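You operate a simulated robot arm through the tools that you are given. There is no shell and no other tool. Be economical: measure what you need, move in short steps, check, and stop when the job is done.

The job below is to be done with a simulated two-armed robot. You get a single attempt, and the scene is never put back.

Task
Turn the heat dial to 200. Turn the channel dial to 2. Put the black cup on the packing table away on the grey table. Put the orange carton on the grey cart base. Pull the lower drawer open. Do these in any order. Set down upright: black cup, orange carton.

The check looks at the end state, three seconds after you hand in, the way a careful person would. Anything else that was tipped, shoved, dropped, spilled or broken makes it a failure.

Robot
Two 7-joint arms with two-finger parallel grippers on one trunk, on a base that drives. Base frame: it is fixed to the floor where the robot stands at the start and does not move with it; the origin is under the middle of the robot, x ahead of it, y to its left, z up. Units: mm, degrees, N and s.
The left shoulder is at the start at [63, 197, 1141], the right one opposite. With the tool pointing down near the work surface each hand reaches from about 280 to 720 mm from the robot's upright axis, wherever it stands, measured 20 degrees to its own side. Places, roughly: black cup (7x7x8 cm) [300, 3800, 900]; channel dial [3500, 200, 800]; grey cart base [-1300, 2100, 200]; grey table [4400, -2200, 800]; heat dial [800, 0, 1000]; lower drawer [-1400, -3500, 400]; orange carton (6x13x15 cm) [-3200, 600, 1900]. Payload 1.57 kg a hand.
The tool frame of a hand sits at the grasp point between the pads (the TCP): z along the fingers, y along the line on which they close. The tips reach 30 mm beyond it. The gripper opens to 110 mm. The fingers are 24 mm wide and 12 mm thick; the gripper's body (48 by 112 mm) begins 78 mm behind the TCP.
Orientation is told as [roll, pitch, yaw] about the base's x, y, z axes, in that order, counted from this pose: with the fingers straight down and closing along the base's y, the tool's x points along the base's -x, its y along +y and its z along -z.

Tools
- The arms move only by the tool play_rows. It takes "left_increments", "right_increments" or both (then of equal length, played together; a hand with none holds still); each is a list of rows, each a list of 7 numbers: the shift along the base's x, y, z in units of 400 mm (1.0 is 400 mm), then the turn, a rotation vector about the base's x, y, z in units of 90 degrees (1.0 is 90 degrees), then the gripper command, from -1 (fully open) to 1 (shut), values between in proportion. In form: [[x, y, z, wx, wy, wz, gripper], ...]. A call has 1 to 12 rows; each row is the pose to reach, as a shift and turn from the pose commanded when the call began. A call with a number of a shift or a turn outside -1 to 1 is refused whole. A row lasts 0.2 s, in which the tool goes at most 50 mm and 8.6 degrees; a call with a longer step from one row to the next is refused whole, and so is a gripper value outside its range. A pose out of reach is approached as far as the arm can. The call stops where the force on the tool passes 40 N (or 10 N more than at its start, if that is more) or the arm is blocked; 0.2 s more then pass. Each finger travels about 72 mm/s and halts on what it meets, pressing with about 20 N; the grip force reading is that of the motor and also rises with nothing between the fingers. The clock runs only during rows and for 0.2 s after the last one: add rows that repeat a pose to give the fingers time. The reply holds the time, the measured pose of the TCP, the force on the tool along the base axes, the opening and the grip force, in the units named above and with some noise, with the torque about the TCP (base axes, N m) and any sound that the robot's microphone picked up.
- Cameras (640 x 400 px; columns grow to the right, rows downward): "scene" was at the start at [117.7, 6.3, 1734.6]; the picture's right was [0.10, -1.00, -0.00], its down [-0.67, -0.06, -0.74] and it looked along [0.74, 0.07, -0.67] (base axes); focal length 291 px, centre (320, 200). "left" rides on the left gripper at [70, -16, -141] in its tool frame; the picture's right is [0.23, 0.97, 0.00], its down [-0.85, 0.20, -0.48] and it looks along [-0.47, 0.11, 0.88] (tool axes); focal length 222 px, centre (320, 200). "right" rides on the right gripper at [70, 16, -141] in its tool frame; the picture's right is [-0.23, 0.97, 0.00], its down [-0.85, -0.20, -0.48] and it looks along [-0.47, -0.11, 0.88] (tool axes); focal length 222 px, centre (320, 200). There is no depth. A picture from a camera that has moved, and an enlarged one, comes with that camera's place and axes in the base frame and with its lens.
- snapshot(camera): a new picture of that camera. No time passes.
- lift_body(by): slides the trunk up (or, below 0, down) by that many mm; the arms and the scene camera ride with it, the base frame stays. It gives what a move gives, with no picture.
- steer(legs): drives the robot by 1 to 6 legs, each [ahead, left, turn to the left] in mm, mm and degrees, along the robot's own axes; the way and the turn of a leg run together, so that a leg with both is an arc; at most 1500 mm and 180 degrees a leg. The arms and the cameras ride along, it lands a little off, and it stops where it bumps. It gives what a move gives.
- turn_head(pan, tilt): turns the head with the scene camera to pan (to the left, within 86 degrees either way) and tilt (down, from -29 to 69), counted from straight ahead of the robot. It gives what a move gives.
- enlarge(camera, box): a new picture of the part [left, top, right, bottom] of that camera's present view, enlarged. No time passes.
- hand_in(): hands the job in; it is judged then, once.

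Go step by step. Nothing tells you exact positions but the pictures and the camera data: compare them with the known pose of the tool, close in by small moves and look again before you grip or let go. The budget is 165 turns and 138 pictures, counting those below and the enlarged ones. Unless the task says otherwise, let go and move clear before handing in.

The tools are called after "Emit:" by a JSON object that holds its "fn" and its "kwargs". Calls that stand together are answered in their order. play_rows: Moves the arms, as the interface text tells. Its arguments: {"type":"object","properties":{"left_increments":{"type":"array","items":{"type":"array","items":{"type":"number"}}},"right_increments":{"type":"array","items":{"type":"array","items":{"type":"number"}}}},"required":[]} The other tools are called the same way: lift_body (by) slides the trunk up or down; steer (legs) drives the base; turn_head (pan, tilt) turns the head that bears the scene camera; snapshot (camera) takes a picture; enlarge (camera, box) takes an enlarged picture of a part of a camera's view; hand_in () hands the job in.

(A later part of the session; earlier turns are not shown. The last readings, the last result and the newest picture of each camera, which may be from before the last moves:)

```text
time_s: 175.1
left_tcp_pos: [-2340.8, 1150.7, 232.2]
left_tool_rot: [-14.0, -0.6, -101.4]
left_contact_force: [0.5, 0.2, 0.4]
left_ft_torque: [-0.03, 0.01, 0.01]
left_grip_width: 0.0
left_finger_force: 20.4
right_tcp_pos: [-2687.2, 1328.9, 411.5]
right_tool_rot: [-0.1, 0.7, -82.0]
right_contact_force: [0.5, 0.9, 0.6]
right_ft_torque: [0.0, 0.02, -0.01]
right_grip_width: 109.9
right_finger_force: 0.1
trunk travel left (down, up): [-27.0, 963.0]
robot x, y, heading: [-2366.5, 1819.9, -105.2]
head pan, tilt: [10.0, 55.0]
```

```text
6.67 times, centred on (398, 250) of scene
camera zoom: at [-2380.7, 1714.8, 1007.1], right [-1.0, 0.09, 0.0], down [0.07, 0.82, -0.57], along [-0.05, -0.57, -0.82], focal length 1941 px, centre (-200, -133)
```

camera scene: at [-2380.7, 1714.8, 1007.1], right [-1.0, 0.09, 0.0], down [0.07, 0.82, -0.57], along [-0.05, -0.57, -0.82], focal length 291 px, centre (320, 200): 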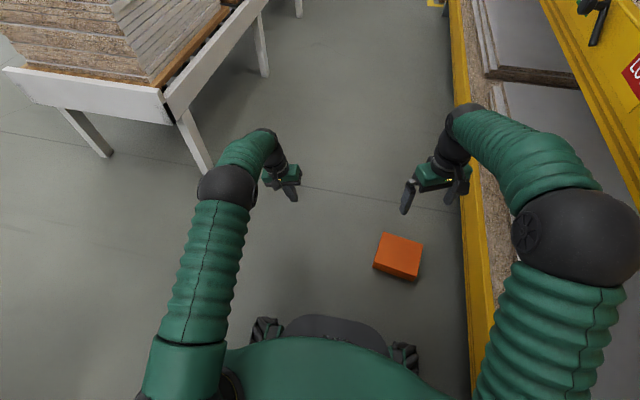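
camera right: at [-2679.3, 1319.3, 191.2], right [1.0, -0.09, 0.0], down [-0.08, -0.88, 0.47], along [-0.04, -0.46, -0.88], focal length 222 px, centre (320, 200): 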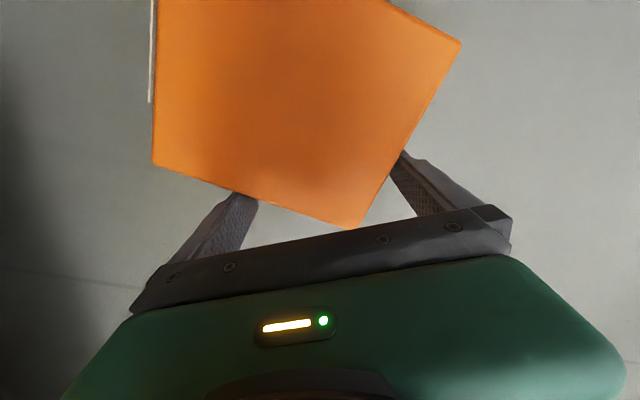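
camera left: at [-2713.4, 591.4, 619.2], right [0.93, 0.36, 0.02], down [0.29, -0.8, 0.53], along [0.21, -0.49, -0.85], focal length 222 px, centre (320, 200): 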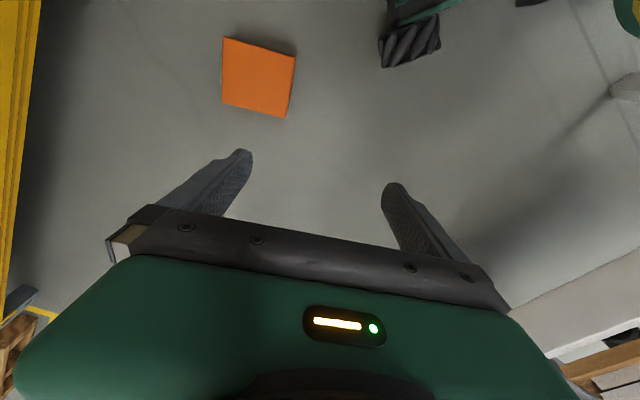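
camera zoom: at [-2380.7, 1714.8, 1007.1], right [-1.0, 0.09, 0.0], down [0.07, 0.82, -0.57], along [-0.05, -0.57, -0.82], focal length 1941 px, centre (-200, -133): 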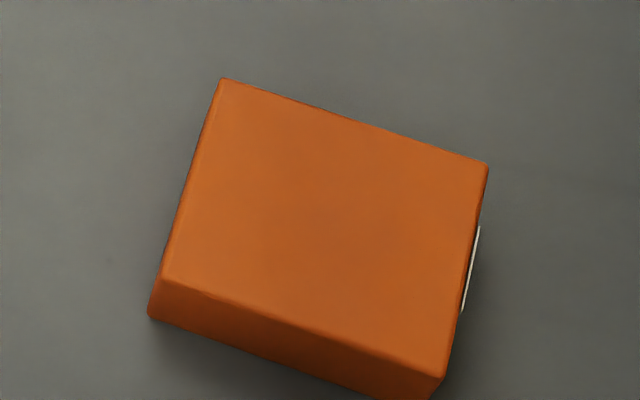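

Carton centre [-2698, 1309], top pointing to 153.6°. I draw both hands in, then drive round to stand 480 mm behind its bottom, facing 153.6°.

Emit:
{"fn": "play_rows", "kwargs": {"left_increments": [[0.02, 0.08, 0.07, 0, 0, 0, 1], [0.04, 0.16, 0.14, 0, 0, 0, 1], [0.06, 0.24, 0.21, 0, 0, 0, 1], [0.08, 0.32, 0.28, 0, 0, 0, 1], [0.11, 0.41, 0.34, 0, 0, 0, 1], [0.137, 0.5, 0.4, 0, 0, 0, 1]], "right_increments": [[0.02, 0.06, 0.04, 0, 0, 0, 0], [0.04, 0.12, 0.08, 0, 0, 0, 0.5], [0.06, 0.18, 0.12, 0, 0, 0, 1], [0.08, 0.25, 0.16, 0, 0, 0, 1], [0.09, 0.32, 0.2, 0, 0, 0, 1], [0.1, 0.38, 0.22, 0, 0, 0, 1]]}}

Emit:
{"fn": "steer", "kwargs": {"legs": [[350, 318, 0], [0, 0, -101.5], [-30, 325, 0]]}}

Emit:
{"fn": "turn_head", "kwargs": {"pan": 0, "tilt": 58}}

Emit:
{"fn": "snapshot", "kwargs": {"camera": "scene"}}

```text
time_s: 176.5
left_tcp_pos: [-2286.5, 1352.0, 392.4]
left_tool_rot: [-13.9, -0.5, -101.4]
left_contact_force: [0.9, -0.3, -0.3]
left_ft_torque: [-0.02, 0.0, 0.04]
left_grip_width: 0.2
left_finger_force: 19.9
right_tcp_pos: [-2645.5, 1482.6, 499.7]
right_tool_rot: [-0.2, 0.6, -81.8]
right_contact_force: [0.3, 0.1, 0.4]
right_ft_torque: [0.02, 0.01, -0.03]
right_grip_width: 0.1
right_finger_force: 19.9
trunk travel left (down, up): [-27.0, 963.0]
robot x, y, heading: [-2366.1, 1818.2, -105.3]
head pan, tilt: [10.0, 55.0]
```

```text
time_s: 185.3
left_tcp_pos: [-2740.8, 1102.3, 391.6]
left_tool_rot: [-13.8, -0.6, 157.9]
left_contact_force: [-0.1, 0.1, -0.6]
left_ft_torque: [0.02, 0.02, 0.01]
left_grip_width: 0.0
left_finger_force: 19.7
right_tcp_pos: [-2545.5, 1431.3, 499.6]
right_tool_rot: [-0.2, 0.7, 177.4]
right_contact_force: [-0.3, -0.4, -0.3]
right_ft_torque: [0.02, 0.05, 0.0]
right_grip_width: 0.1
right_finger_force: 19.5
trunk travel left (down, up): [-27.0, 963.0]
robot x, y, heading: [-2265.4, 1093.0, 154.3]
head pan, tilt: [10.0, 55.0]
```

```text
time_s: 186.0
left_tcp_pos: [-2741.6, 1101.5, 393.3]
left_tool_rot: [-13.9, -0.7, 157.8]
left_contact_force: [0.4, 0.6, 0.1]
left_ft_torque: [0.0, -0.02, 0.01]
left_grip_width: 0.0
left_finger_force: 19.5
right_tcp_pos: [-2546.0, 1431.5, 498.8]
right_tool_rot: [0.0, 0.8, 177.5]
right_contact_force: [-0.3, -0.5, -0.3]
right_ft_torque: [-0.02, 0.02, -0.01]
right_grip_width: 0.0
right_finger_force: 19.9
trunk travel left (down, up): [-27.0, 963.0]
robot x, y, heading: [-2267.4, 1092.4, 154.1]
head pan, tilt: [0.0, 58.0]
```

```text
61 pictures are left
camera scene: at [-2356.0, 1135.7, 1003.6], right [0.44, 0.9, 0.0], down [0.76, -0.37, -0.53], along [-0.48, 0.23, -0.85], focal length 291 px, centre (320, 200)
```

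scene: 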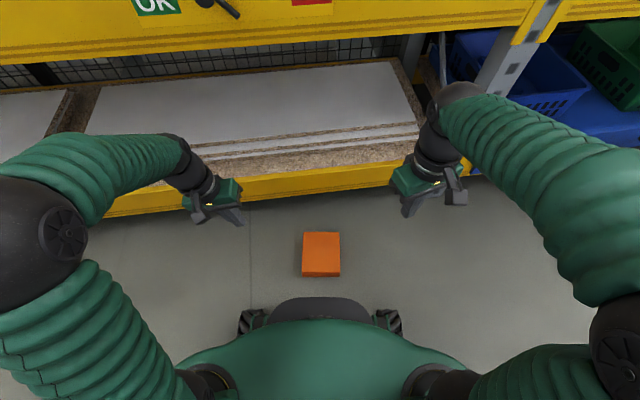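

Very well aligned: the carton centre is 482 mm ahead. I bring both closed hands down beside it, near its top end (so it will hang bottom-down).

Emit:
{"fn": "play_rows", "kwargs": {"left_increments": [[-0.01, 0.036, -0.067, 0, 0, -0.02, 1], [-0.02, 0.072, -0.133, 0, 0, -0.041, 1], [-0.03, 0.108, -0.2, 0, 0, -0.041, 1], [-0.04, 0.145, -0.267, 0, 0, -0.041, 1], [-0.053, 0.18, -0.333, 0, 0, -0.041, 1], [-0.063, 0.218, -0.4, 0, 0, -0.041, 1], [-0.074, 0.254, -0.467, 0, 0, -0.041, 1], [-0.084, 0.29, -0.533, 0, 0, -0.041, 1], [-0.095, 0.327, -0.6, 0, 0, -0.041, 1]], "right_increments": [[-0.04, -0.003, -0.095, 0, 0, -0.03, 1], [-0.08, -0.006, -0.19, 0, 0, -0.06, 1], [-0.12, -0.01, -0.286, 0, 0, -0.09, 1], [-0.16, -0.013, -0.38, 0, 0, -0.12, 1], [-0.2, -0.016, -0.477, 0, 0, -0.15, 1], [-0.24, -0.02, -0.573, 0, 0, -0.18, 1], [-0.28, -0.023, -0.668, 0, 0, -0.21, 1], [-0.32, -0.026, -0.764, 0, 0, -0.24, 1], [-0.357, -0.03, -0.86, 0, 0, -0.26, 1]]}}

Emit:
{"fn": "snapshot", "kwargs": {"camera": "scene"}}

```text
time_s: 188.0
left_tcp_pos: [-2779.7, 1232.0, 153.5]
left_tool_rot: [-13.9, -0.6, 154.2]
left_contact_force: [0.2, -0.2, 0.5]
left_ft_torque: [0.0, -0.01, 0.0]
left_grip_width: 0.0
left_finger_force: 19.9
right_tcp_pos: [-2690.4, 1419.1, 155.3]
right_tool_rot: [-0.1, 0.7, 154.0]
right_contact_force: [0.5, -0.1, 0.5]
right_ft_torque: [-0.02, -0.02, -0.02]
right_grip_width: 0.1
right_finger_force: 19.7
trunk travel left (down, up): [-27.0, 963.0]
robot x, y, heading: [-2269.8, 1093.2, 154.3]
head pan, tilt: [0.0, 58.0]
```

```text
60 pictures are left
camera scene: at [-2357.2, 1136.4, 1003.5], right [0.44, 0.9, 0.0], down [0.76, -0.37, -0.53], along [-0.47, 0.23, -0.85], focal length 291 px, centre (320, 200)
```

scene: 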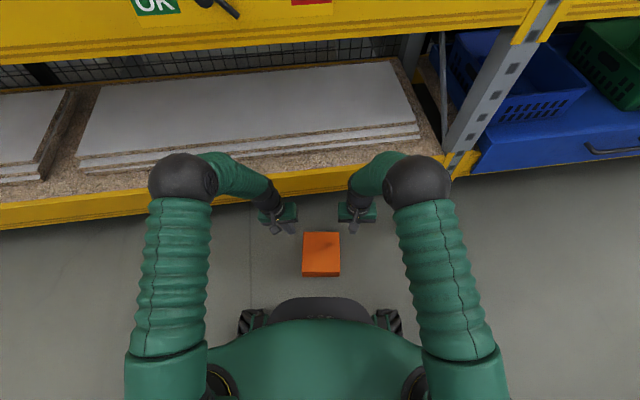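

Now I tilt the right hand inward likewise and lower both to the carton's mid-height.

Emit:
{"fn": "play_rows", "kwargs": {"left_increments": [[0, 0, -0.08, 0, 0, 0, 1], [0, 0, -0.16, 0, 0, 0, 1], [0, 0, -0.225, 0, 0, 0, 1]], "right_increments": [[0, 0, -0.08, -0.07, 0.034, 0, 1], [0, 0, -0.16, -0.14, 0.068, 0, 1], [0, 0, -0.23, -0.14, 0.068, 0, 1]]}}

Emit:
{"fn": "enlarge", "kwargs": {"camera": "scene", "box": [240, 190, 400, 290]}}

```text
time_s: 188.8
left_tcp_pos: [-2779.6, 1233.2, 63.7]
left_tool_rot: [-13.8, -0.7, 154.1]
left_contact_force: [0.2, -0.6, 1.2]
left_ft_torque: [0.05, 0.0, -0.03]
left_grip_width: 0.0
left_finger_force: 20.5
right_tcp_pos: [-2688.4, 1418.7, 63.2]
right_tool_rot: [14.0, 0.6, 154.2]
right_contact_force: [-0.2, 0.3, 0.1]
right_ft_torque: [-0.01, -0.03, -0.01]
right_grip_width: 0.0
right_finger_force: 20.0
trunk travel left (down, up): [-27.0, 963.0]
robot x, y, heading: [-2266.8, 1094.9, 154.1]
head pan, tilt: [0.0, 58.0]
```

```text
4.00 times, centred on (320, 240) of scene
camera zoom: at [-2357.2, 1136.4, 1003.5], right [0.44, 0.9, 0.0], down [0.76, -0.37, -0.53], along [-0.47, 0.23, -0.85], focal length 1165 px, centre (320, 40)
```

zoom: 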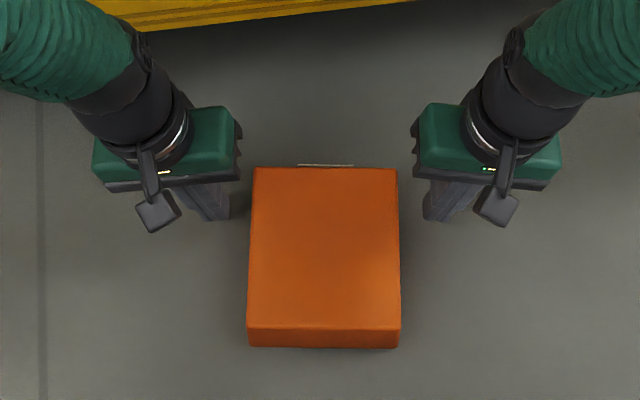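

Symmetric and close. I press inward gently from both sides.

Emit:
{"fn": "play_rows", "kwargs": {"left_increments": [[0.0109, 0.0225, 0, 0, 0, 0, 1], [0.0175, 0.036, 0, 0, 0, 0, 1], [0.0218, 0.045, 0, 0, 0, 0, 1], [0.0251, 0.0517, 0, 0, 0, 0, 1], [0.0251, 0.0517, 0, 0, 0, 0, 1]], "right_increments": [[-0.0131, -0.027, 0, 0, 0, 0, 1], [-0.0207, -0.0427, 0, 0, 0, 0, 1], [-0.0251, -0.0517, 0, 0, 0, 0, 1], [-0.0284, -0.0585, 0, 0, 0, 0, 1], [-0.0284, -0.0585, 0, 0, 0, 0, 1]]}}

```text
time_s: 190.0
left_tcp_pos: [-2770.1, 1251.4, 61.2]
left_tool_rot: [-13.8, -0.6, 154.2]
left_contact_force: [-6.5, -20.3, 5.2]
left_ft_torque: [-0.49, 0.12, -0.16]
left_grip_width: 0.0
left_finger_force: 19.8
right_tcp_pos: [-2698.7, 1398.0, 63.0]
right_tool_rot: [13.7, 0.5, 154.0]
right_contact_force: [10.5, 19.1, 1.5]
right_ft_torque: [0.48, -0.29, -0.03]
right_grip_width: 0.0
right_finger_force: 19.9
trunk travel left (down, up): [-27.0, 963.0]
robot x, y, heading: [-2266.2, 1093.7, 154.4]
head pan, tilt: [0.0, 58.0]
```

A 21 N squeeze. I lift slowly by 120 mm and look.

Emit:
{"fn": "play_rows", "kwargs": {"left_increments": [[0, 0, 0.05, 0, 0, 0, 1], [0, 0, 0.1, 0, 0, 0, 1], [0, 0, 0.15, 0, 0, 0, 1], [0, 0, 0.2, 0, 0, 0, 1], [0, 0, 0.25, 0, 0, 0, 1], [0, 0, 0.3, 0, 0, 0, 1]], "right_increments": [[0, 0, 0.05, 0, 0, 0, 1], [0, 0, 0.1, 0, 0, 0, 1], [0, 0, 0.15, 0, 0, 0, 1], [0, 0, 0.2, 0, 0, 0, 1], [0, 0, 0.25, 0, 0, 0, 1], [0, 0, 0.3, 0, 0, 0, 1]]}}

Emit:
{"fn": "enlarge", "kwargs": {"camera": "scene", "box": [240, 190, 400, 290]}}

```text
time_s: 191.4
left_tcp_pos: [-2769.6, 1250.9, 182.7]
left_tool_rot: [-13.7, -0.5, 154.1]
left_contact_force: [-11.3, -25.7, -1.3]
left_ft_torque: [-0.66, 0.35, -0.07]
left_grip_width: 0.0
left_finger_force: 20.5
right_tcp_pos: [-2698.3, 1398.6, 182.4]
right_tool_rot: [13.7, 0.8, 154.1]
right_contact_force: [10.8, 25.9, -0.3]
right_ft_torque: [0.67, -0.27, -0.05]
right_grip_width: 0.1
right_finger_force: 20.3
trunk travel left (down, up): [-27.0, 963.0]
robot x, y, heading: [-2265.2, 1092.0, 154.1]
head pan, tilt: [0.0, 58.0]
```

```text
4.00 times, centred on (320, 240) of scene
camera zoom: at [-2357.2, 1136.8, 1003.4], right [0.44, 0.9, 0.0], down [0.76, -0.37, -0.53], along [-0.47, 0.23, -0.85], focal length 1165 px, centre (320, 40)
```

zoom: 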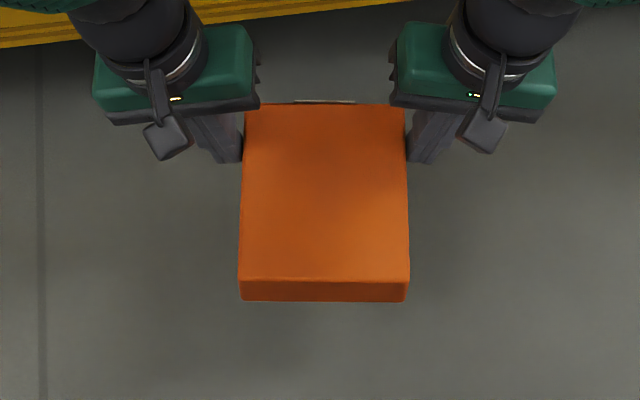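

The carton is lifted between the hands. Now I rotate both hands forward about the contact line, first 33°.

Emit:
{"fn": "play_rows", "kwargs": {"left_increments": [[0.0093, -0.0045, -0.0007, 0.0397, 0.0818, 0, 1], [0.0184, -0.0089, -0.0029, 0.0794, 0.1636, 0, 1], [0.0271, -0.0132, -0.0066, 0.1191, 0.2454, 0, 1], [0.0352, -0.0171, -0.0115, 0.1588, 0.3271, 0, 1]], "right_increments": [[0.0093, -0.0045, -0.0007, 0.0397, 0.0818, 0, 1], [0.0184, -0.0089, -0.0029, 0.0794, 0.1636, 0, 1], [0.0271, -0.0132, -0.0066, 0.1191, 0.2454, 0, 1], [0.0352, -0.0171, -0.0115, 0.1588, 0.3271, 0, 1]]}}

Emit:
{"fn": "enlarge", "kwargs": {"camera": "scene", "box": [240, 190, 400, 290]}}

```text
time_s: 192.4
left_tcp_pos: [-2756.5, 1244.6, 177.8]
left_tool_rot: [-13.7, -33.2, 154.3]
left_contact_force: [-11.0, -24.8, -2.2]
left_ft_torque: [-0.57, 0.28, 0.34]
left_grip_width: 0.0
left_finger_force: 20.0
right_tcp_pos: [-2685.7, 1391.8, 178.4]
right_tool_rot: [13.7, -32.0, 154.0]
right_contact_force: [11.7, 24.2, -0.7]
right_ft_torque: [0.58, -0.29, -0.38]
right_grip_width: 0.2
right_finger_force: 20.0
trunk travel left (down, up): [-27.0, 963.0]
robot x, y, heading: [-2265.3, 1096.0, 154.3]
head pan, tilt: [0.0, 58.0]
```

```text
4.00 times, centred on (320, 240) of scene
camera zoom: at [-2356.9, 1136.6, 1003.5], right [0.44, 0.9, 0.0], down [0.76, -0.37, -0.53], along [-0.47, 0.23, -0.85], focal length 1165 px, centre (320, 40)
```

zoom: 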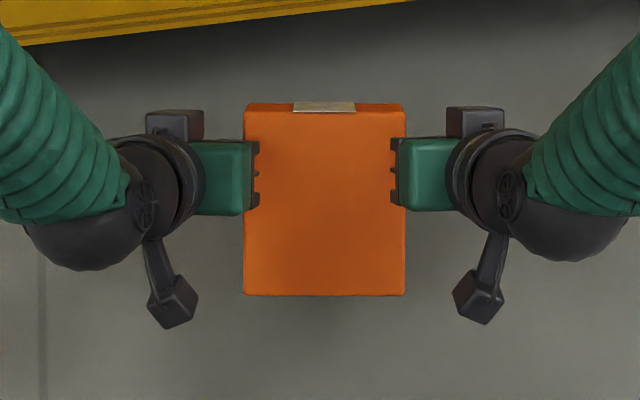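

The carton follows nicely. I continue another 33°.

Emit:
{"fn": "play_rows", "kwargs": {"left_increments": [[0.0075, -0.0036, -0.0062, 0.0397, 0.0818, 0, 1], [0.014, -0.0068, -0.0135, 0.0794, 0.1636, 0, 1], [0.0196, -0.0095, -0.0218, 0.1191, 0.2454, 0, 1], [0.0241, -0.0117, -0.0309, 0.1588, 0.3271, 0, 1]], "right_increments": [[0.0075, -0.0036, -0.0062, 0.0397, 0.0818, 0, 1], [0.014, -0.0068, -0.0135, 0.0794, 0.1636, 0, 1], [0.0196, -0.0095, -0.0218, 0.1191, 0.2454, 0, 1], [0.0241, -0.0117, -0.0309, 0.1588, 0.3271, 0, 1]]}}

```text
time_s: 193.4
left_tcp_pos: [-2746.2, 1239.4, 164.4]
left_tool_rot: [-13.2, -66.1, 153.9]
left_contact_force: [-11.9, -25.9, -1.4]
left_ft_torque: [-0.27, 0.09, 0.74]
left_grip_width: 0.1
left_finger_force: 19.9
right_tcp_pos: [-2675.6, 1387.4, 167.0]
right_tool_rot: [13.3, -64.9, 154.4]
right_contact_force: [12.5, 25.2, -1.2]
right_ft_torque: [0.31, -0.19, -0.7]
right_grip_width: 0.0
right_finger_force: 20.5
trunk travel left (down, up): [-27.0, 963.0]
robot x, y, heading: [-2266.6, 1094.1, 154.2]
head pan, tilt: [0.0, 58.0]
```

No reach trouble; I finish the rotation to 90°.

Emit:
{"fn": "play_rows", "kwargs": {"left_increments": [[0.0033, -0.0016, -0.0096, 0.0397, 0.0818, 0, 1], [0.0052, -0.0025, -0.0198, 0.0794, 0.1636, 0, 1], [0.0059, -0.0029, -0.0301, 0.1191, 0.2454, 0, 1]], "right_increments": [[0.0033, -0.0016, -0.0096, 0.0397, 0.0818, 0, 1], [0.0052, -0.0025, -0.0198, 0.0794, 0.1636, 0, 1], [0.0059, -0.0029, -0.0301, 0.1191, 0.2454, 0, 1]]}}

Emit:
{"fn": "enlarge", "kwargs": {"camera": "scene", "box": [240, 190, 400, 290]}}

```text
time_s: 194.2
left_tcp_pos: [-2745.2, 1239.0, 153.4]
left_tool_rot: [151.7, -89.3, -11.1]
left_contact_force: [-16.3, -33.3, -0.9]
left_ft_torque: [0.0, -0.08, 0.96]
left_grip_width: 0.1
left_finger_force: 19.9
right_tcp_pos: [-2673.5, 1385.7, 154.3]
right_tool_rot: [-11.9, -89.3, 179.4]
right_contact_force: [15.1, 33.7, -1.9]
right_ft_torque: [-0.02, -0.07, -0.98]
right_grip_width: 0.0
right_finger_force: 20.2
trunk travel left (down, up): [-27.0, 963.0]
robot x, y, heading: [-2265.5, 1096.6, 154.1]
head pan, tilt: [0.0, 58.0]
```

```text
4.00 times, centred on (320, 240) of scene
camera zoom: at [-2356.6, 1136.4, 1003.6], right [0.44, 0.9, 0.0], down [0.76, -0.37, -0.53], along [-0.48, 0.23, -0.85], focal length 1165 px, centre (320, 40)
```

zoom: 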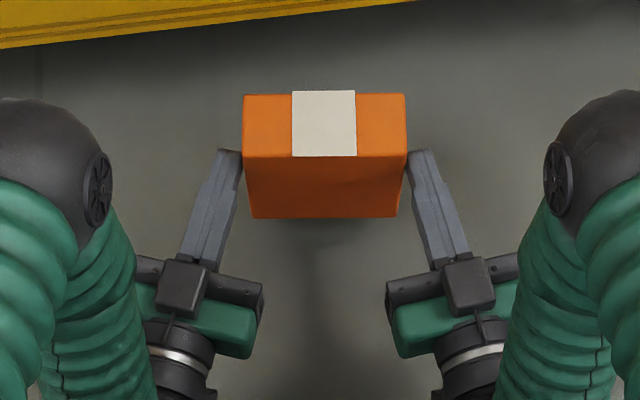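

The carton is upright between the hands. I lower it slowly to the floor.

Emit:
{"fn": "play_rows", "kwargs": {"left_increments": [[0, 0, -0.03, 0, 0, 0, 1], [0, 0, -0.06, 0, 0, 0, 1], [0, 0, -0.07, 0, 0, 0, 1], [0, 0, -0.075, 0, 0, 0, 1]], "right_increments": [[0, 0, -0.03, 0, 0, 0, 1], [0, 0, -0.06, 0, 0, 0, 1], [0, 0, -0.07, 0, 0, 0, 1], [0, 0, -0.075, 0, 0, 0, 1]]}}

Emit:
{"fn": "enlarge", "kwargs": {"camera": "scene", "box": [240, 190, 400, 290]}}

```text
time_s: 195.2
left_tcp_pos: [-2744.1, 1239.7, 122.8]
left_tool_rot: [143.1, -89.4, -2.5]
left_contact_force: [-16.3, -33.4, 0.1]
left_ft_torque: [0.05, -0.08, 1.0]
left_grip_width: 0.0
left_finger_force: 20.1
right_tcp_pos: [-2672.9, 1384.8, 124.2]
right_tool_rot: [-8.4, -89.3, 176.0]
right_contact_force: [16.1, 33.7, -1.5]
right_ft_torque: [-0.04, -0.06, -1.0]
right_grip_width: 0.2
right_finger_force: 19.8
trunk travel left (down, up): [-27.0, 963.0]
robot x, y, heading: [-2263.4, 1090.6, 154.2]
head pan, tilt: [0.0, 58.0]
```

```text
4.00 times, centred on (320, 240) of scene
camera zoom: at [-2356.7, 1136.5, 1003.5], right [0.44, 0.9, 0.0], down [0.76, -0.37, -0.53], along [-0.47, 0.23, -0.85], focal length 1165 px, centre (320, 40)
```

zoom: 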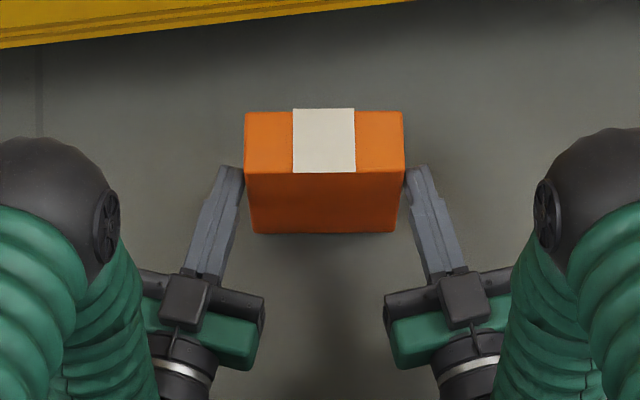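

Nearly down; I lower in small steps watching the vertical force.

Emit:
{"fn": "play_rows", "kwargs": {"left_increments": [[0, 0, -0.0075, 0, 0, 0, 1], [0, 0, -0.015, 0, 0, 0, 1], [0, 0, -0.015, 0, 0, 0, 1]], "right_increments": [[0, 0, -0.0075, 0, 0, 0, 1], [0, 0, -0.015, 0, 0, 0, 1], [0, 0, -0.015, 0, 0, 0, 1]]}}

```text
time_s: 196.0
left_tcp_pos: [-2744.9, 1239.0, 121.3]
left_tool_rot: [154.6, -89.3, -13.9]
left_contact_force: [-17.5, -34.4, -2.0]
left_ft_torque: [0.01, -0.05, 1.03]
left_grip_width: 0.1
left_finger_force: 20.1
right_tcp_pos: [-2674.7, 1385.3, 122.6]
right_tool_rot: [-16.7, -89.4, -175.8]
right_contact_force: [16.8, 35.3, -1.5]
right_ft_torque: [-0.03, -0.03, -1.06]
right_grip_width: 0.0
right_finger_force: 20.5
trunk travel left (down, up): [-27.0, 963.0]
robot x, y, heading: [-2263.5, 1091.9, 154.3]
head pan, tilt: [0.0, 58.0]
```

Emit:
{"fn": "play_rows", "kwargs": {"left_increments": [[0, 0, -0.01, 0, 0, 0, 1], [0, 0, -0.02, 0, 0, 0, 1], [0, 0, -0.02, 0, 0, 0, 1], [0, 0, -0.02, 0, 0, 0, 1]], "right_increments": [[0, 0, -0.01, 0, 0, 0, 1], [0, 0, -0.02, 0, 0, 0, 1], [0, 0, -0.02, 0, 0, 0, 1], [0, 0, -0.02, 0, 0, 0, 1]]}}

Emit:
{"fn": "enlarge", "kwargs": {"camera": "scene", "box": [240, 190, 400, 290]}}

```text
time_s: 197.0
left_tcp_pos: [-2746.1, 1238.9, 120.7]
left_tool_rot: [163.3, -88.5, -22.5]
left_contact_force: [-18.8, -39.0, -2.5]
left_ft_torque: [-0.02, -0.08, 1.17]
left_grip_width: 0.1
left_finger_force: 19.8
right_tcp_pos: [-2675.4, 1385.5, 122.3]
right_tool_rot: [-110.2, -89.7, -82.4]
right_contact_force: [18.9, 39.6, -1.3]
right_ft_torque: [-0.05, -0.03, -1.19]
right_grip_width: 0.0
right_finger_force: 19.8
trunk travel left (down, up): [-27.0, 963.0]
robot x, y, heading: [-2267.4, 1092.0, 154.0]
head pan, tilt: [0.0, 58.0]
```

```text
4.00 times, centred on (320, 240) of scene
camera zoom: at [-2344.7, 1129.3, 1008.4], right [0.44, 0.9, 0.0], down [0.76, -0.37, -0.54], along [-0.49, 0.24, -0.84], focal length 1165 px, centre (320, 40)
```

zoom: 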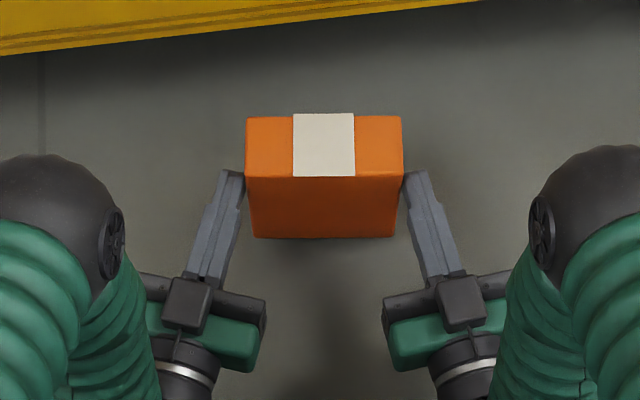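

The elbows seem to touch the floor; the carton's bottom is practically at floor level and slightly over-rotated (~5°). I ease up, rotate back 5°, then ease the squeeze.

Emit:
{"fn": "play_rows", "kwargs": {"left_increments": [[0, 0, 0.01, -0.0122, -0.025, 0, 1], [0, 0, 0.016, -0.0243, -0.05, 0, 1], [0, 0, 0.016, -0.0243, -0.05, 0, 1]], "right_increments": [[0, 0, 0.01, -0.0122, -0.025, 0, 1], [0, 0, 0.016, -0.0243, -0.05, 0, 1], [0, 0, 0.016, -0.0243, -0.05, 0, 1]]}}

Emit:
{"fn": "enlarge", "kwargs": {"camera": "scene", "box": [240, 190, 400, 290]}}

```text
time_s: 197.8
left_tcp_pos: [-2743.0, 1238.1, 115.0]
left_tool_rot: [-10.8, -85.5, 151.3]
left_contact_force: [-13.4, -28.9, 10.9]
left_ft_torque: [0.27, 0.14, 0.84]
left_grip_width: 0.0
left_finger_force: 20.1
right_tcp_pos: [-2672.2, 1384.4, 116.7]
right_tool_rot: [11.4, -84.3, 156.3]
right_contact_force: [12.3, 29.8, 11.8]
right_ft_torque: [0.02, 0.3, -0.86]
right_grip_width: 0.0
right_finger_force: 19.9
trunk travel left (down, up): [-27.0, 963.0]
robot x, y, heading: [-2266.5, 1096.6, 154.0]
head pan, tilt: [0.0, 58.0]
```

```text
4.00 times, centred on (320, 240) of scene
camera zoom: at [-2353.9, 1135.0, 1003.2], right [0.44, 0.9, 0.0], down [0.76, -0.37, -0.53], along [-0.48, 0.23, -0.85], focal length 1165 px, centre (320, 40)
```

zoom: 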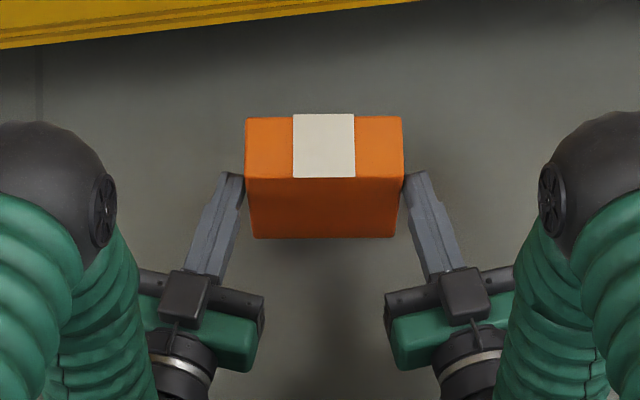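

The carton now presses on the floor (+11 N each hand). I open the squeeze outward slowly.

Emit:
{"fn": "play_rows", "kwargs": {"left_increments": [[-0.0033, -0.0067, 0.003, 0, 0, 0, 1], [-0.0066, -0.0135, 0.003, 0, 0, 0, 1], [-0.0098, -0.0202, 0.003, 0, 0, 0, 1], [-0.0131, -0.027, 0.003, 0, 0, 0, 1], [-0.0197, -0.0405, 0.003, 0, 0, 0, 1], [-0.0328, -0.0675, 0.003, 0, 0, 0, 1], [-0.0437, -0.09, 0.003, 0, 0, 0, 1]], "right_increments": [[0.0033, 0.0067, 0.003, 0, 0, 0, 1], [0.0066, 0.0135, 0.003, 0, 0, 0, 1], [0.0098, 0.0202, 0.003, 0, 0, 0, 1], [0.0131, 0.027, 0.003, 0, 0, 0, 1], [0.0197, 0.0405, 0.003, 0, 0, 0, 1], [0.0328, 0.0675, 0.003, 0, 0, 0, 1], [0.0437, 0.09, 0.003, 0, 0, 0, 1]]}}

Emit:
{"fn": "enlarge", "kwargs": {"camera": "scene", "box": [240, 190, 400, 290]}}

```text
time_s: 199.6
left_tcp_pos: [-2752.9, 1222.4, 123.9]
left_tool_rot: [-50.2, -84.9, -169.4]
left_contact_force: [0.1, -0.2, 0.9]
left_ft_torque: [0.0, 0.02, -0.03]
left_grip_width: 0.0
left_finger_force: 20.4
right_tcp_pos: [-2669.7, 1396.2, 125.0]
right_tool_rot: [50.7, -83.3, 117.3]
right_contact_force: [0.7, 0.5, 0.3]
right_ft_torque: [0.02, -0.02, 0.03]
right_grip_width: 0.2
right_finger_force: 20.0
trunk travel left (down, up): [-27.0, 963.0]
robot x, y, heading: [-2266.1, 1097.3, 154.2]
head pan, tilt: [0.0, 58.0]
stopped in row 7 (right hand): the arm was blocked; the commanded pose is now the measured one
```

```text
4.00 times, centred on (320, 240) of scene
camera zoom: at [-2356.7, 1136.6, 1003.5], right [0.44, 0.9, 0.0], down [0.76, -0.37, -0.53], along [-0.47, 0.23, -0.85], focal length 1165 px, centre (320, 40)
```

zoom: 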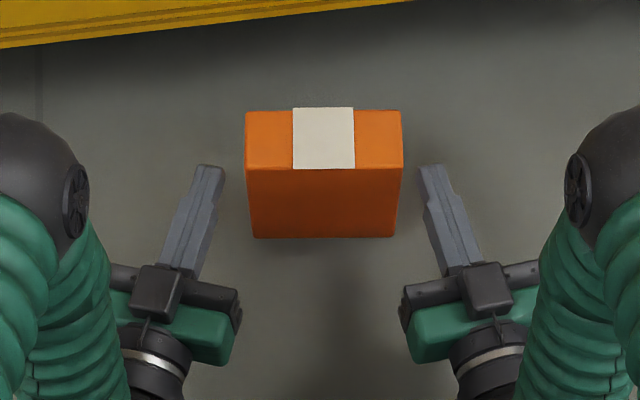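

The carton stands upright on the floor. I raise the trunk to lift the hands clear and go round to its narrow side (heading 244°).

Emit:
{"fn": "lift_body", "kwargs": {"by": 400}}

Emit:
{"fn": "steer", "kwargs": {"legs": [[5, -390, 0], [0, 0, 89.9], [-209, -318, 0]]}}

Emit:
{"fn": "play_rows", "kwargs": {"right_increments": [[0, 0, 0, -0.03, 0.015, -0.07, -0.65], [0, 0, 0, -0.06, 0.029, -0.14, -0.65], [0, 0, 0, -0.06, 0.029, -0.156, -0.65], [0, 0, 0, -0.06, 0.029, -0.156, -0.65]]}}

Emit:
{"fn": "turn_head", "kwargs": {"pan": -15, "tilt": 58}}

Emit:
{"fn": "snapshot", "kwargs": {"camera": "scene"}}

```text
time_s: 203.5
left_tcp_pos: [-2754.0, 1221.3, 523.1]
left_tool_rot: [-48.9, -85.0, -170.9]
left_contact_force: [-0.2, -0.2, 0.5]
left_ft_torque: [0.0, -0.01, 0.0]
left_grip_width: 0.0
left_finger_force: 20.0
right_tcp_pos: [-2669.9, 1398.1, 525.4]
right_tool_rot: [49.6, -83.4, 118.1]
right_contact_force: [-0.3, -0.1, 0.2]
right_ft_torque: [0.02, 0.0, 0.0]
right_grip_width: 0.0
right_finger_force: 20.0
trunk travel left (down, up): [-427.0, 563.0]
robot x, y, heading: [-2265.4, 1093.8, 154.0]
head pan, tilt: [0.0, 58.0]
```

```text
time_s: 211.7
left_tcp_pos: [-2420.3, 1282.8, 522.9]
left_tool_rot: [-50.3, -84.9, -79.2]
left_contact_force: [0.1, 1.0, 0.1]
left_ft_torque: [-0.01, 0.03, -0.04]
left_grip_width: 0.1
left_finger_force: 19.9
right_tcp_pos: [-2595.1, 1366.7, 526.0]
right_tool_rot: [49.0, -83.4, -150.9]
right_contact_force: [-0.3, 0.8, 0.3]
right_ft_torque: [0.0, 0.0, 0.01]
right_grip_width: 0.0
right_finger_force: 19.9
trunk travel left (down, up): [-427.0, 563.0]
robot x, y, heading: [-2298.0, 1769.2, -115.7]
head pan, tilt: [0.0, 58.0]
```

```text
time_s: 212.7
left_tcp_pos: [-2423.0, 1285.6, 523.3]
left_tool_rot: [-49.2, -85.1, -80.3]
left_contact_force: [-0.7, 0.3, -0.5]
left_ft_torque: [0.02, -0.01, 0.01]
left_grip_width: 0.1
left_finger_force: 20.1
right_tcp_pos: [-2598.2, 1367.9, 526.2]
right_tool_rot: [111.9, -85.3, 132.2]
right_contact_force: [-0.4, -0.2, -0.3]
right_ft_torque: [0.01, 0.05, -0.03]
right_grip_width: 90.6
right_finger_force: 0.0
trunk travel left (down, up): [-427.0, 563.0]
robot x, y, heading: [-2298.8, 1770.7, -115.7]
head pan, tilt: [0.0, 58.0]
```

```text
time_s: 213.5
left_tcp_pos: [-2421.5, 1282.5, 524.4]
left_tool_rot: [-49.3, -85.1, -80.1]
left_contact_force: [0.6, -0.7, 0.5]
left_ft_torque: [0.0, 0.02, 0.03]
left_grip_width: 0.0
left_finger_force: 19.9
right_tcp_pos: [-2596.6, 1368.8, 526.8]
right_tool_rot: [112.0, -85.3, 132.3]
right_contact_force: [-0.2, -0.7, -0.5]
right_ft_torque: [-0.01, -0.01, 0.02]
right_grip_width: 90.9
right_finger_force: 0.0
trunk travel left (down, up): [-427.0, 563.0]
robot x, y, heading: [-2296.5, 1771.6, -115.6]
head pan, tilt: [-15.0, 58.0]
```

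```text
51 pictures are left
camera scene: at [-2353.8, 1687.5, 1403.5], right [-0.76, 0.65, 0.0], down [0.55, 0.65, -0.53], along [-0.34, -0.4, -0.85], focal length 291 px, centre (320, 200)
```

scene: 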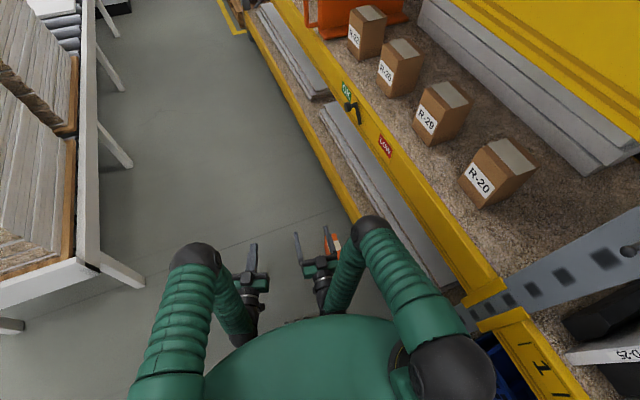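

The carton stands just below the right hand. I back off 235 mm, line the right hand up, and lower the trunk.

Emit:
{"fn": "steer", "kwargs": {"legs": [[-235, -40, 0]]}}

Emit:
{"fn": "play_rows", "kwargs": {"right_increments": [[-0.07, 0.035, 0, 0.01, 0.022, 0, -0.65], [-0.142, 0.069, 0, 0.021, 0.044, 0, -0.65], [-0.142, 0.069, 0, 0.021, 0.044, 0, -0.65]]}}

Emit:
{"fn": "lift_body", "kwargs": {"by": -320}}

Emit:
{"fn": "snapshot", "kwargs": {"camera": "scene"}}

Emit:
{"fn": "snapshot", "kwargs": {"camera": "right"}}

```text
time_s: 215.3
left_tcp_pos: [-2355.9, 1513.2, 523.4]
left_tool_rot: [-49.9, -85.0, -79.4]
left_contact_force: [0.4, 0.0, 1.0]
left_ft_torque: [0.02, 0.0, -0.01]
left_grip_width: 0.0
left_finger_force: 20.1
right_tcp_pos: [-2531.5, 1596.8, 526.7]
right_tool_rot: [112.7, -85.2, 131.5]
right_contact_force: [0.5, -0.7, -0.4]
right_ft_torque: [0.02, -0.01, -0.01]
right_grip_width: 90.9
right_finger_force: 0.1
trunk travel left (down, up): [-427.0, 563.0]
robot x, y, heading: [-2231.7, 2001.7, -115.3]
head pan, tilt: [-15.0, 58.0]
```

```text
time_s: 216.1
left_tcp_pos: [-2355.5, 1512.7, 525.2]
left_tool_rot: [-49.6, -85.0, -79.8]
left_contact_force: [0.4, -0.1, -0.9]
left_ft_torque: [-0.01, 0.03, 0.03]
left_grip_width: 0.0
left_finger_force: 20.2
right_tcp_pos: [-2588.2, 1624.7, 526.4]
right_tool_rot: [-178.6, -88.3, 62.9]
right_contact_force: [-0.2, -0.5, 0.6]
right_ft_torque: [0.0, 0.04, -0.01]
right_grip_width: 90.7
right_finger_force: 0.1
trunk travel left (down, up): [-427.0, 563.0]
robot x, y, heading: [-2229.6, 2001.5, -115.5]
head pan, tilt: [-15.0, 58.0]
```

```text
time_s: 219.2
left_tcp_pos: [-2358.8, 1512.7, 212.5]
left_tool_rot: [-61.7, -85.2, -67.8]
left_contact_force: [0.4, -0.2, 0.4]
left_ft_torque: [-0.03, 0.02, -0.02]
left_grip_width: 0.1
left_finger_force: 20.2
right_tcp_pos: [-2583.3, 1613.7, 220.6]
right_tool_rot: [155.4, -86.0, 88.5]
right_contact_force: [0.1, 0.4, 0.7]
right_ft_torque: [-0.01, 0.0, 0.0]
right_grip_width: 90.9
right_finger_force: 0.0
trunk travel left (down, up): [-107.0, 883.0]
robot x, y, heading: [-2231.2, 2002.2, -115.8]
head pan, tilt: [-15.0, 58.0]
```

```text
50 pictures are left
camera scene: at [-2284.1, 1922.5, 1085.1], right [-0.76, 0.65, 0.0], down [0.55, 0.64, -0.53], along [-0.35, -0.41, -0.85], focal length 291 px, centre (320, 200)
```

scene: 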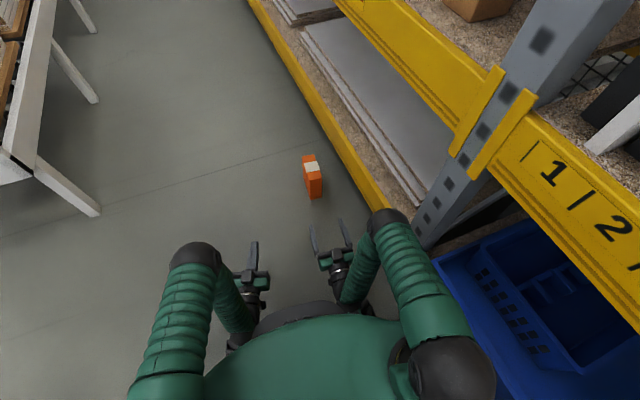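

```text
49 pictures are left
camera right: at [-2506.6, 1727.0, 141.1], right [0.87, -0.41, 0.25], down [0.03, 0.57, 0.82], along [-0.48, -0.71, 0.52], focal length 222 px, centre (320, 200)
```

right: 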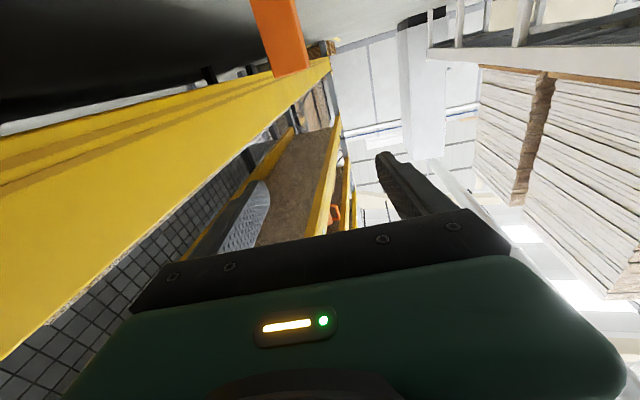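

The carton's centre is at [-2750, 1321]. I relieve the trunk a little, lower the right hand to grip height and correct 21 mm to the right.

Emit:
{"fn": "lift_body", "kwargs": {"by": 80}}

Emit:
{"fn": "play_rows", "kwargs": {"right_increments": [[-0.02, 0.01, -0.09, 0, 0, 0, -0.65], [-0.04, 0.02, -0.18, 0, 0, 0, -0.65], [-0.047, 0.023, -0.27, 0, 0, 0, -0.65], [-0.047, 0.023, -0.36, 0, 0, 0, -0.65], [-0.047, 0.023, -0.43, 0, 0, 0, -0.65], [-0.047, 0.023, -0.43, 0, 0, 0, -0.65]]}}

```text
time_s: 220.4
left_tcp_pos: [-2356.5, 1514.4, 283.7]
left_tool_rot: [-48.8, -85.0, -80.6]
left_contact_force: [0.6, -0.4, -1.0]
left_ft_torque: [0.01, -0.01, 0.02]
left_grip_width: 0.0
left_finger_force: 19.5
right_tcp_pos: [-2588.3, 1625.6, 285.0]
right_tool_rot: [-178.1, -88.2, 62.5]
right_contact_force: [-0.3, -0.1, -0.5]
right_ft_torque: [-0.02, -0.02, 0.02]
right_grip_width: 90.6
right_finger_force: 0.0
trunk travel left (down, up): [-187.0, 803.0]
robot x, y, heading: [-2231.6, 1998.7, -115.9]
head pan, tilt: [-15.0, 58.0]
```

```text
time_s: 221.3
left_tcp_pos: [-2357.0, 1515.4, 282.5]
left_tool_rot: [-50.7, -85.0, -78.7]
left_contact_force: [0.2, 1.4, -0.4]
left_ft_torque: [-0.01, 0.02, -0.02]
left_grip_width: 0.0
left_finger_force: 19.4
right_tcp_pos: [-2664.9, 1549.5, 274.1]
right_tool_rot: [-171.6, -75.4, 56.3]
right_contact_force: [0.0, 0.0, -0.2]
right_ft_torque: [0.02, 0.03, -0.01]
right_grip_width: 90.9
right_finger_force: 0.0
trunk travel left (down, up): [-187.0, 803.0]
robot x, y, heading: [-2225.8, 2001.4, -115.4]
head pan, tilt: [-15.0, 58.0]
stopped in row 4 (right hand): the arm was blocked; the commanded pose is now the measured one
```

The forearm met the robot's own base. With the hand further ahead there is room; I correct the hand's pitch and line here, then lower by the trunk.

Emit:
{"fn": "play_rows", "kwargs": {"right_increments": [[0.02, -0.01, 0.02, 0.048, -0.023, 0, -0.65], [0.04, -0.02, 0.04, 0.096, -0.046, 0, -0.65], [0.054, -0.026, 0.04, 0.144, -0.069, 0, -0.65], [0.054, -0.026, 0.04, 0.144, -0.069, 0, -0.65]]}}

Emit:
{"fn": "lift_body", "kwargs": {"by": -170}}

Emit:
{"fn": "snapshot", "kwargs": {"camera": "scene"}}

```text
time_s: 222.3
left_tcp_pos: [-2359.2, 1514.6, 285.8]
left_tool_rot: [-50.1, -85.1, -79.3]
left_contact_force: [0.9, 0.3, 0.4]
left_ft_torque: [0.0, -0.01, -0.01]
left_grip_width: 0.0
left_finger_force: 20.1
right_tcp_pos: [-2644.3, 1540.8, 290.1]
right_tool_rot: [-84.1, -88.1, -31.1]
right_contact_force: [0.0, -0.5, -0.6]
right_ft_torque: [-0.01, -0.05, 0.01]
right_grip_width: 91.1
right_finger_force: 0.1
trunk travel left (down, up): [-187.0, 803.0]
robot x, y, heading: [-2231.6, 2002.7, -115.5]
head pan, tilt: [-15.0, 58.0]
```

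```text
time_s: 224.2
left_tcp_pos: [-2361.0, 1514.8, 121.3]
left_tool_rot: [-50.7, -85.5, -78.8]
left_contact_force: [0.5, 0.4, -0.4]
left_ft_torque: [0.0, 0.02, 0.0]
left_grip_width: 0.0
left_finger_force: 20.4
right_tcp_pos: [-2645.9, 1541.1, 125.4]
right_tool_rot: [-97.5, -88.4, -17.6]
right_contact_force: [-1.1, 0.3, 0.2]
right_ft_torque: [0.0, -0.01, -0.03]
right_grip_width: 90.4
right_finger_force: 0.1
trunk travel left (down, up): [-17.0, 973.0]
robot x, y, heading: [-2231.7, 1999.4, -115.6]
head pan, tilt: [-15.0, 58.0]
```

```text
48 pictures are left
camera scene: at [-2294.1, 1926.2, 996.2], right [-0.76, 0.65, -0.01], down [0.55, 0.64, -0.53], along [-0.34, -0.41, -0.85], focal length 291 px, centre (320, 200)
```

scene: 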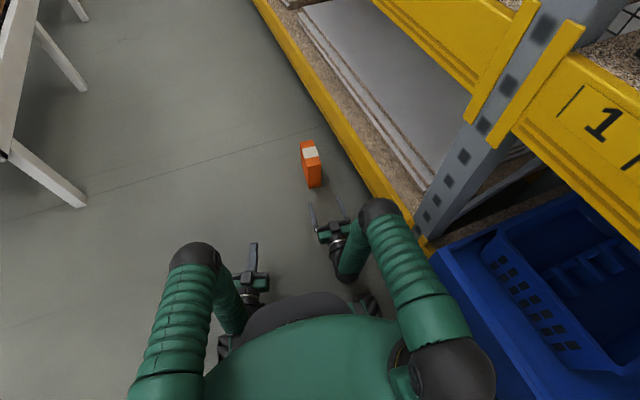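

Lined up within a few mm. I shift 6 mm left, drive ahead 110 mm, and check with the hand camera.

Emit:
{"fn": "play_rows", "kwargs": {"right_increments": [[0.0135, -0.0066, 0, 0, 0, 0, -0.65], [0.0135, -0.0066, 0, 0, 0, 0, -0.65]]}}

Emit:
{"fn": "steer", "kwargs": {"legs": [[110, 0, 0]]}}

Emit:
{"fn": "snapshot", "kwargs": {"camera": "right"}}

```text
time_s: 224.8
left_tcp_pos: [-2361.1, 1513.0, 123.3]
left_tool_rot: [-51.3, -85.8, -78.1]
left_contact_force: [-0.7, 0.0, 0.6]
left_ft_torque: [0.02, -0.01, 0.01]
left_grip_width: 0.0
left_finger_force: 19.9
right_tcp_pos: [-2638.8, 1538.7, 125.3]
right_tool_rot: [-100.8, -88.5, -14.4]
right_contact_force: [-0.2, -0.3, -0.1]
right_ft_torque: [0.01, 0.01, -0.02]
right_grip_width: 90.8
right_finger_force: 0.2
trunk travel left (down, up): [-17.0, 973.0]
robot x, y, heading: [-2232.4, 2000.7, -115.4]
head pan, tilt: [-15.0, 58.0]
```

```text
time_s: 226.0
left_tcp_pos: [-2411.5, 1412.5, 120.1]
left_tool_rot: [-61.7, -85.1, -67.6]
left_contact_force: [-0.1, -0.6, -0.3]
left_ft_torque: [0.01, -0.03, 0.03]
left_grip_width: 0.0
left_finger_force: 20.1
right_tcp_pos: [-2684.6, 1437.1, 121.4]
right_tool_rot: [-88.0, -88.1, -27.2]
right_contact_force: [-0.4, 0.8, 0.4]
right_ft_torque: [0.01, -0.03, -0.03]
right_grip_width: 91.0
right_finger_force: 0.1
trunk travel left (down, up): [-17.0, 973.0]
robot x, y, heading: [-2277.2, 1902.1, -115.4]
head pan, tilt: [-15.0, 58.0]
```

```text
47 pictures are left
camera right: at [-2612.6, 1557.8, 49.7], right [0.89, -0.42, 0.2], down [0.05, 0.51, 0.86], along [-0.46, -0.76, 0.47], focal length 222 px, centre (320, 200)
```

right: 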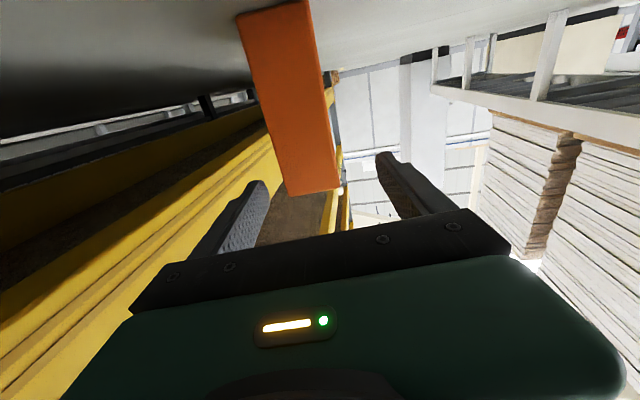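

The carton is ~12 mm to the right of the hand's centre line. I correct and advance 60 mm, checking again.

Emit:
{"fn": "play_rows", "kwargs": {"right_increments": [[-0.027, 0.0126, 0, 0, 0, 0, -0.65], [-0.027, 0.0126, 0, 0, 0, 0, -0.65]]}}

Emit:
{"fn": "steer", "kwargs": {"legs": [[60, 0, 0]]}}

Emit:
{"fn": "snapshot", "kwargs": {"camera": "right"}}

```text
time_s: 226.6
left_tcp_pos: [-2411.9, 1412.3, 120.4]
left_tool_rot: [-63.9, -85.1, -65.3]
left_contact_force: [0.5, 0.2, -0.6]
left_ft_torque: [-0.04, -0.02, 0.02]
left_grip_width: 0.0
left_finger_force: 19.4
right_tcp_pos: [-2696.9, 1441.2, 122.4]
right_tool_rot: [-88.2, -88.1, -27.1]
right_contact_force: [-0.2, 0.2, 0.0]
right_ft_torque: [-0.01, 0.0, -0.03]
right_grip_width: 90.8
right_finger_force: 0.0
trunk travel left (down, up): [-17.0, 973.0]
robot x, y, heading: [-2283.4, 1899.4, -115.8]
head pan, tilt: [-15.0, 58.0]
```

```text
time_s: 227.6
left_tcp_pos: [-2438.3, 1357.2, 119.5]
left_tool_rot: [-63.8, -85.0, -65.5]
left_contact_force: [1.0, 0.6, 0.0]
left_ft_torque: [-0.03, 0.01, -0.02]
left_grip_width: 0.4
left_finger_force: 19.7
right_tcp_pos: [-2722.0, 1386.2, 121.1]
right_tool_rot: [-87.1, -88.1, -28.0]
right_contact_force: [-0.2, -0.5, -0.4]
right_ft_torque: [-0.02, 0.01, -0.01]
right_grip_width: 90.6
right_finger_force: 0.0
trunk travel left (down, up): [-17.0, 973.0]
robot x, y, heading: [-2309.1, 1848.1, -115.5]
head pan, tilt: [-15.0, 58.0]
```

```text
46 pictures are left
camera right: at [-2649.2, 1507.7, 49.3], right [0.89, -0.42, 0.19], down [0.05, 0.5, 0.86], along [-0.46, -0.76, 0.47], focal length 222 px, centre (320, 200)
```

right: 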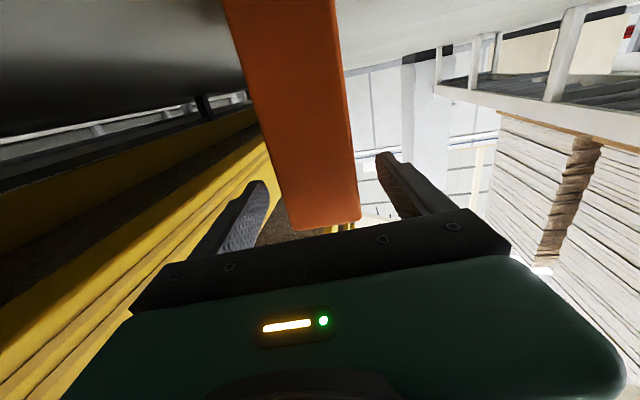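

Centred now, tips about at the near face. I advance 70 mm and close firmly.

Emit:
{"fn": "steer", "kwargs": {"legs": [[70, 0, 0]]}}

Emit:
{"fn": "play_rows", "kwargs": {"right_increments": [[0, 0, 0, 0, 0, 0, -0.4], [0, 0, 0, 0, 0, 0, 0], [0, 0, 0, 0, 0, 0, 0.5], [0, 0, 0, 0, 0, 0, 1], [0, 0, 0, 0, 0, 0, 1], [0, 0, 0, 0, 0, 0, 1]]}}

Emit:
{"fn": "snapshot", "kwargs": {"camera": "right"}}

```text
time_s: 228.6
left_tcp_pos: [-2470.0, 1295.7, 120.4]
left_tool_rot: [-64.6, -84.9, -64.8]
left_contact_force: [0.8, 0.1, 0.0]
left_ft_torque: [0.01, 0.02, 0.0]
left_grip_width: 0.0
left_finger_force: 20.0
right_tcp_pos: [-2753.2, 1323.6, 119.6]
right_tool_rot: [-88.0, -88.0, -27.2]
right_contact_force: [0.3, -1.1, 0.6]
right_ft_torque: [-0.01, 0.01, 0.03]
right_grip_width: 90.6
right_finger_force: 0.2
trunk travel left (down, up): [-17.0, 973.0]
robot x, y, heading: [-2336.2, 1785.6, -115.4]
head pan, tilt: [-15.0, 58.0]
```

```text
time_s: 230.0
left_tcp_pos: [-2469.3, 1296.0, 120.0]
left_tool_rot: [-65.4, -85.0, -64.0]
left_contact_force: [-0.3, 0.2, 1.1]
left_ft_torque: [-0.01, 0.02, -0.02]
left_grip_width: 0.1
left_finger_force: 20.2
right_tcp_pos: [-2752.6, 1324.2, 121.1]
right_tool_rot: [-89.0, -88.0, -26.2]
right_contact_force: [1.4, -1.1, 0.5]
right_ft_torque: [-0.15, -0.04, 0.04]
right_grip_width: 55.7
right_finger_force: 20.0
trunk travel left (down, up): [-17.0, 973.0]
robot x, y, heading: [-2338.8, 1785.2, -115.8]
head pan, tilt: [-15.0, 58.0]
```

```text
45 pictures are left
camera right: at [-2679.5, 1444.4, 49.6], right [0.89, -0.42, 0.19], down [0.05, 0.51, 0.86], along [-0.46, -0.76, 0.47], focal length 222 px, centre (320, 200)
```

right: 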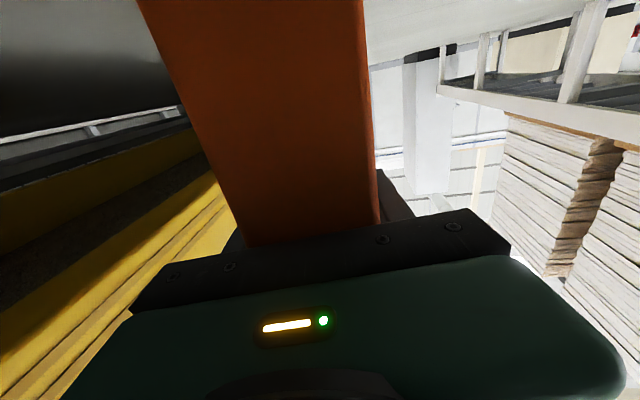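

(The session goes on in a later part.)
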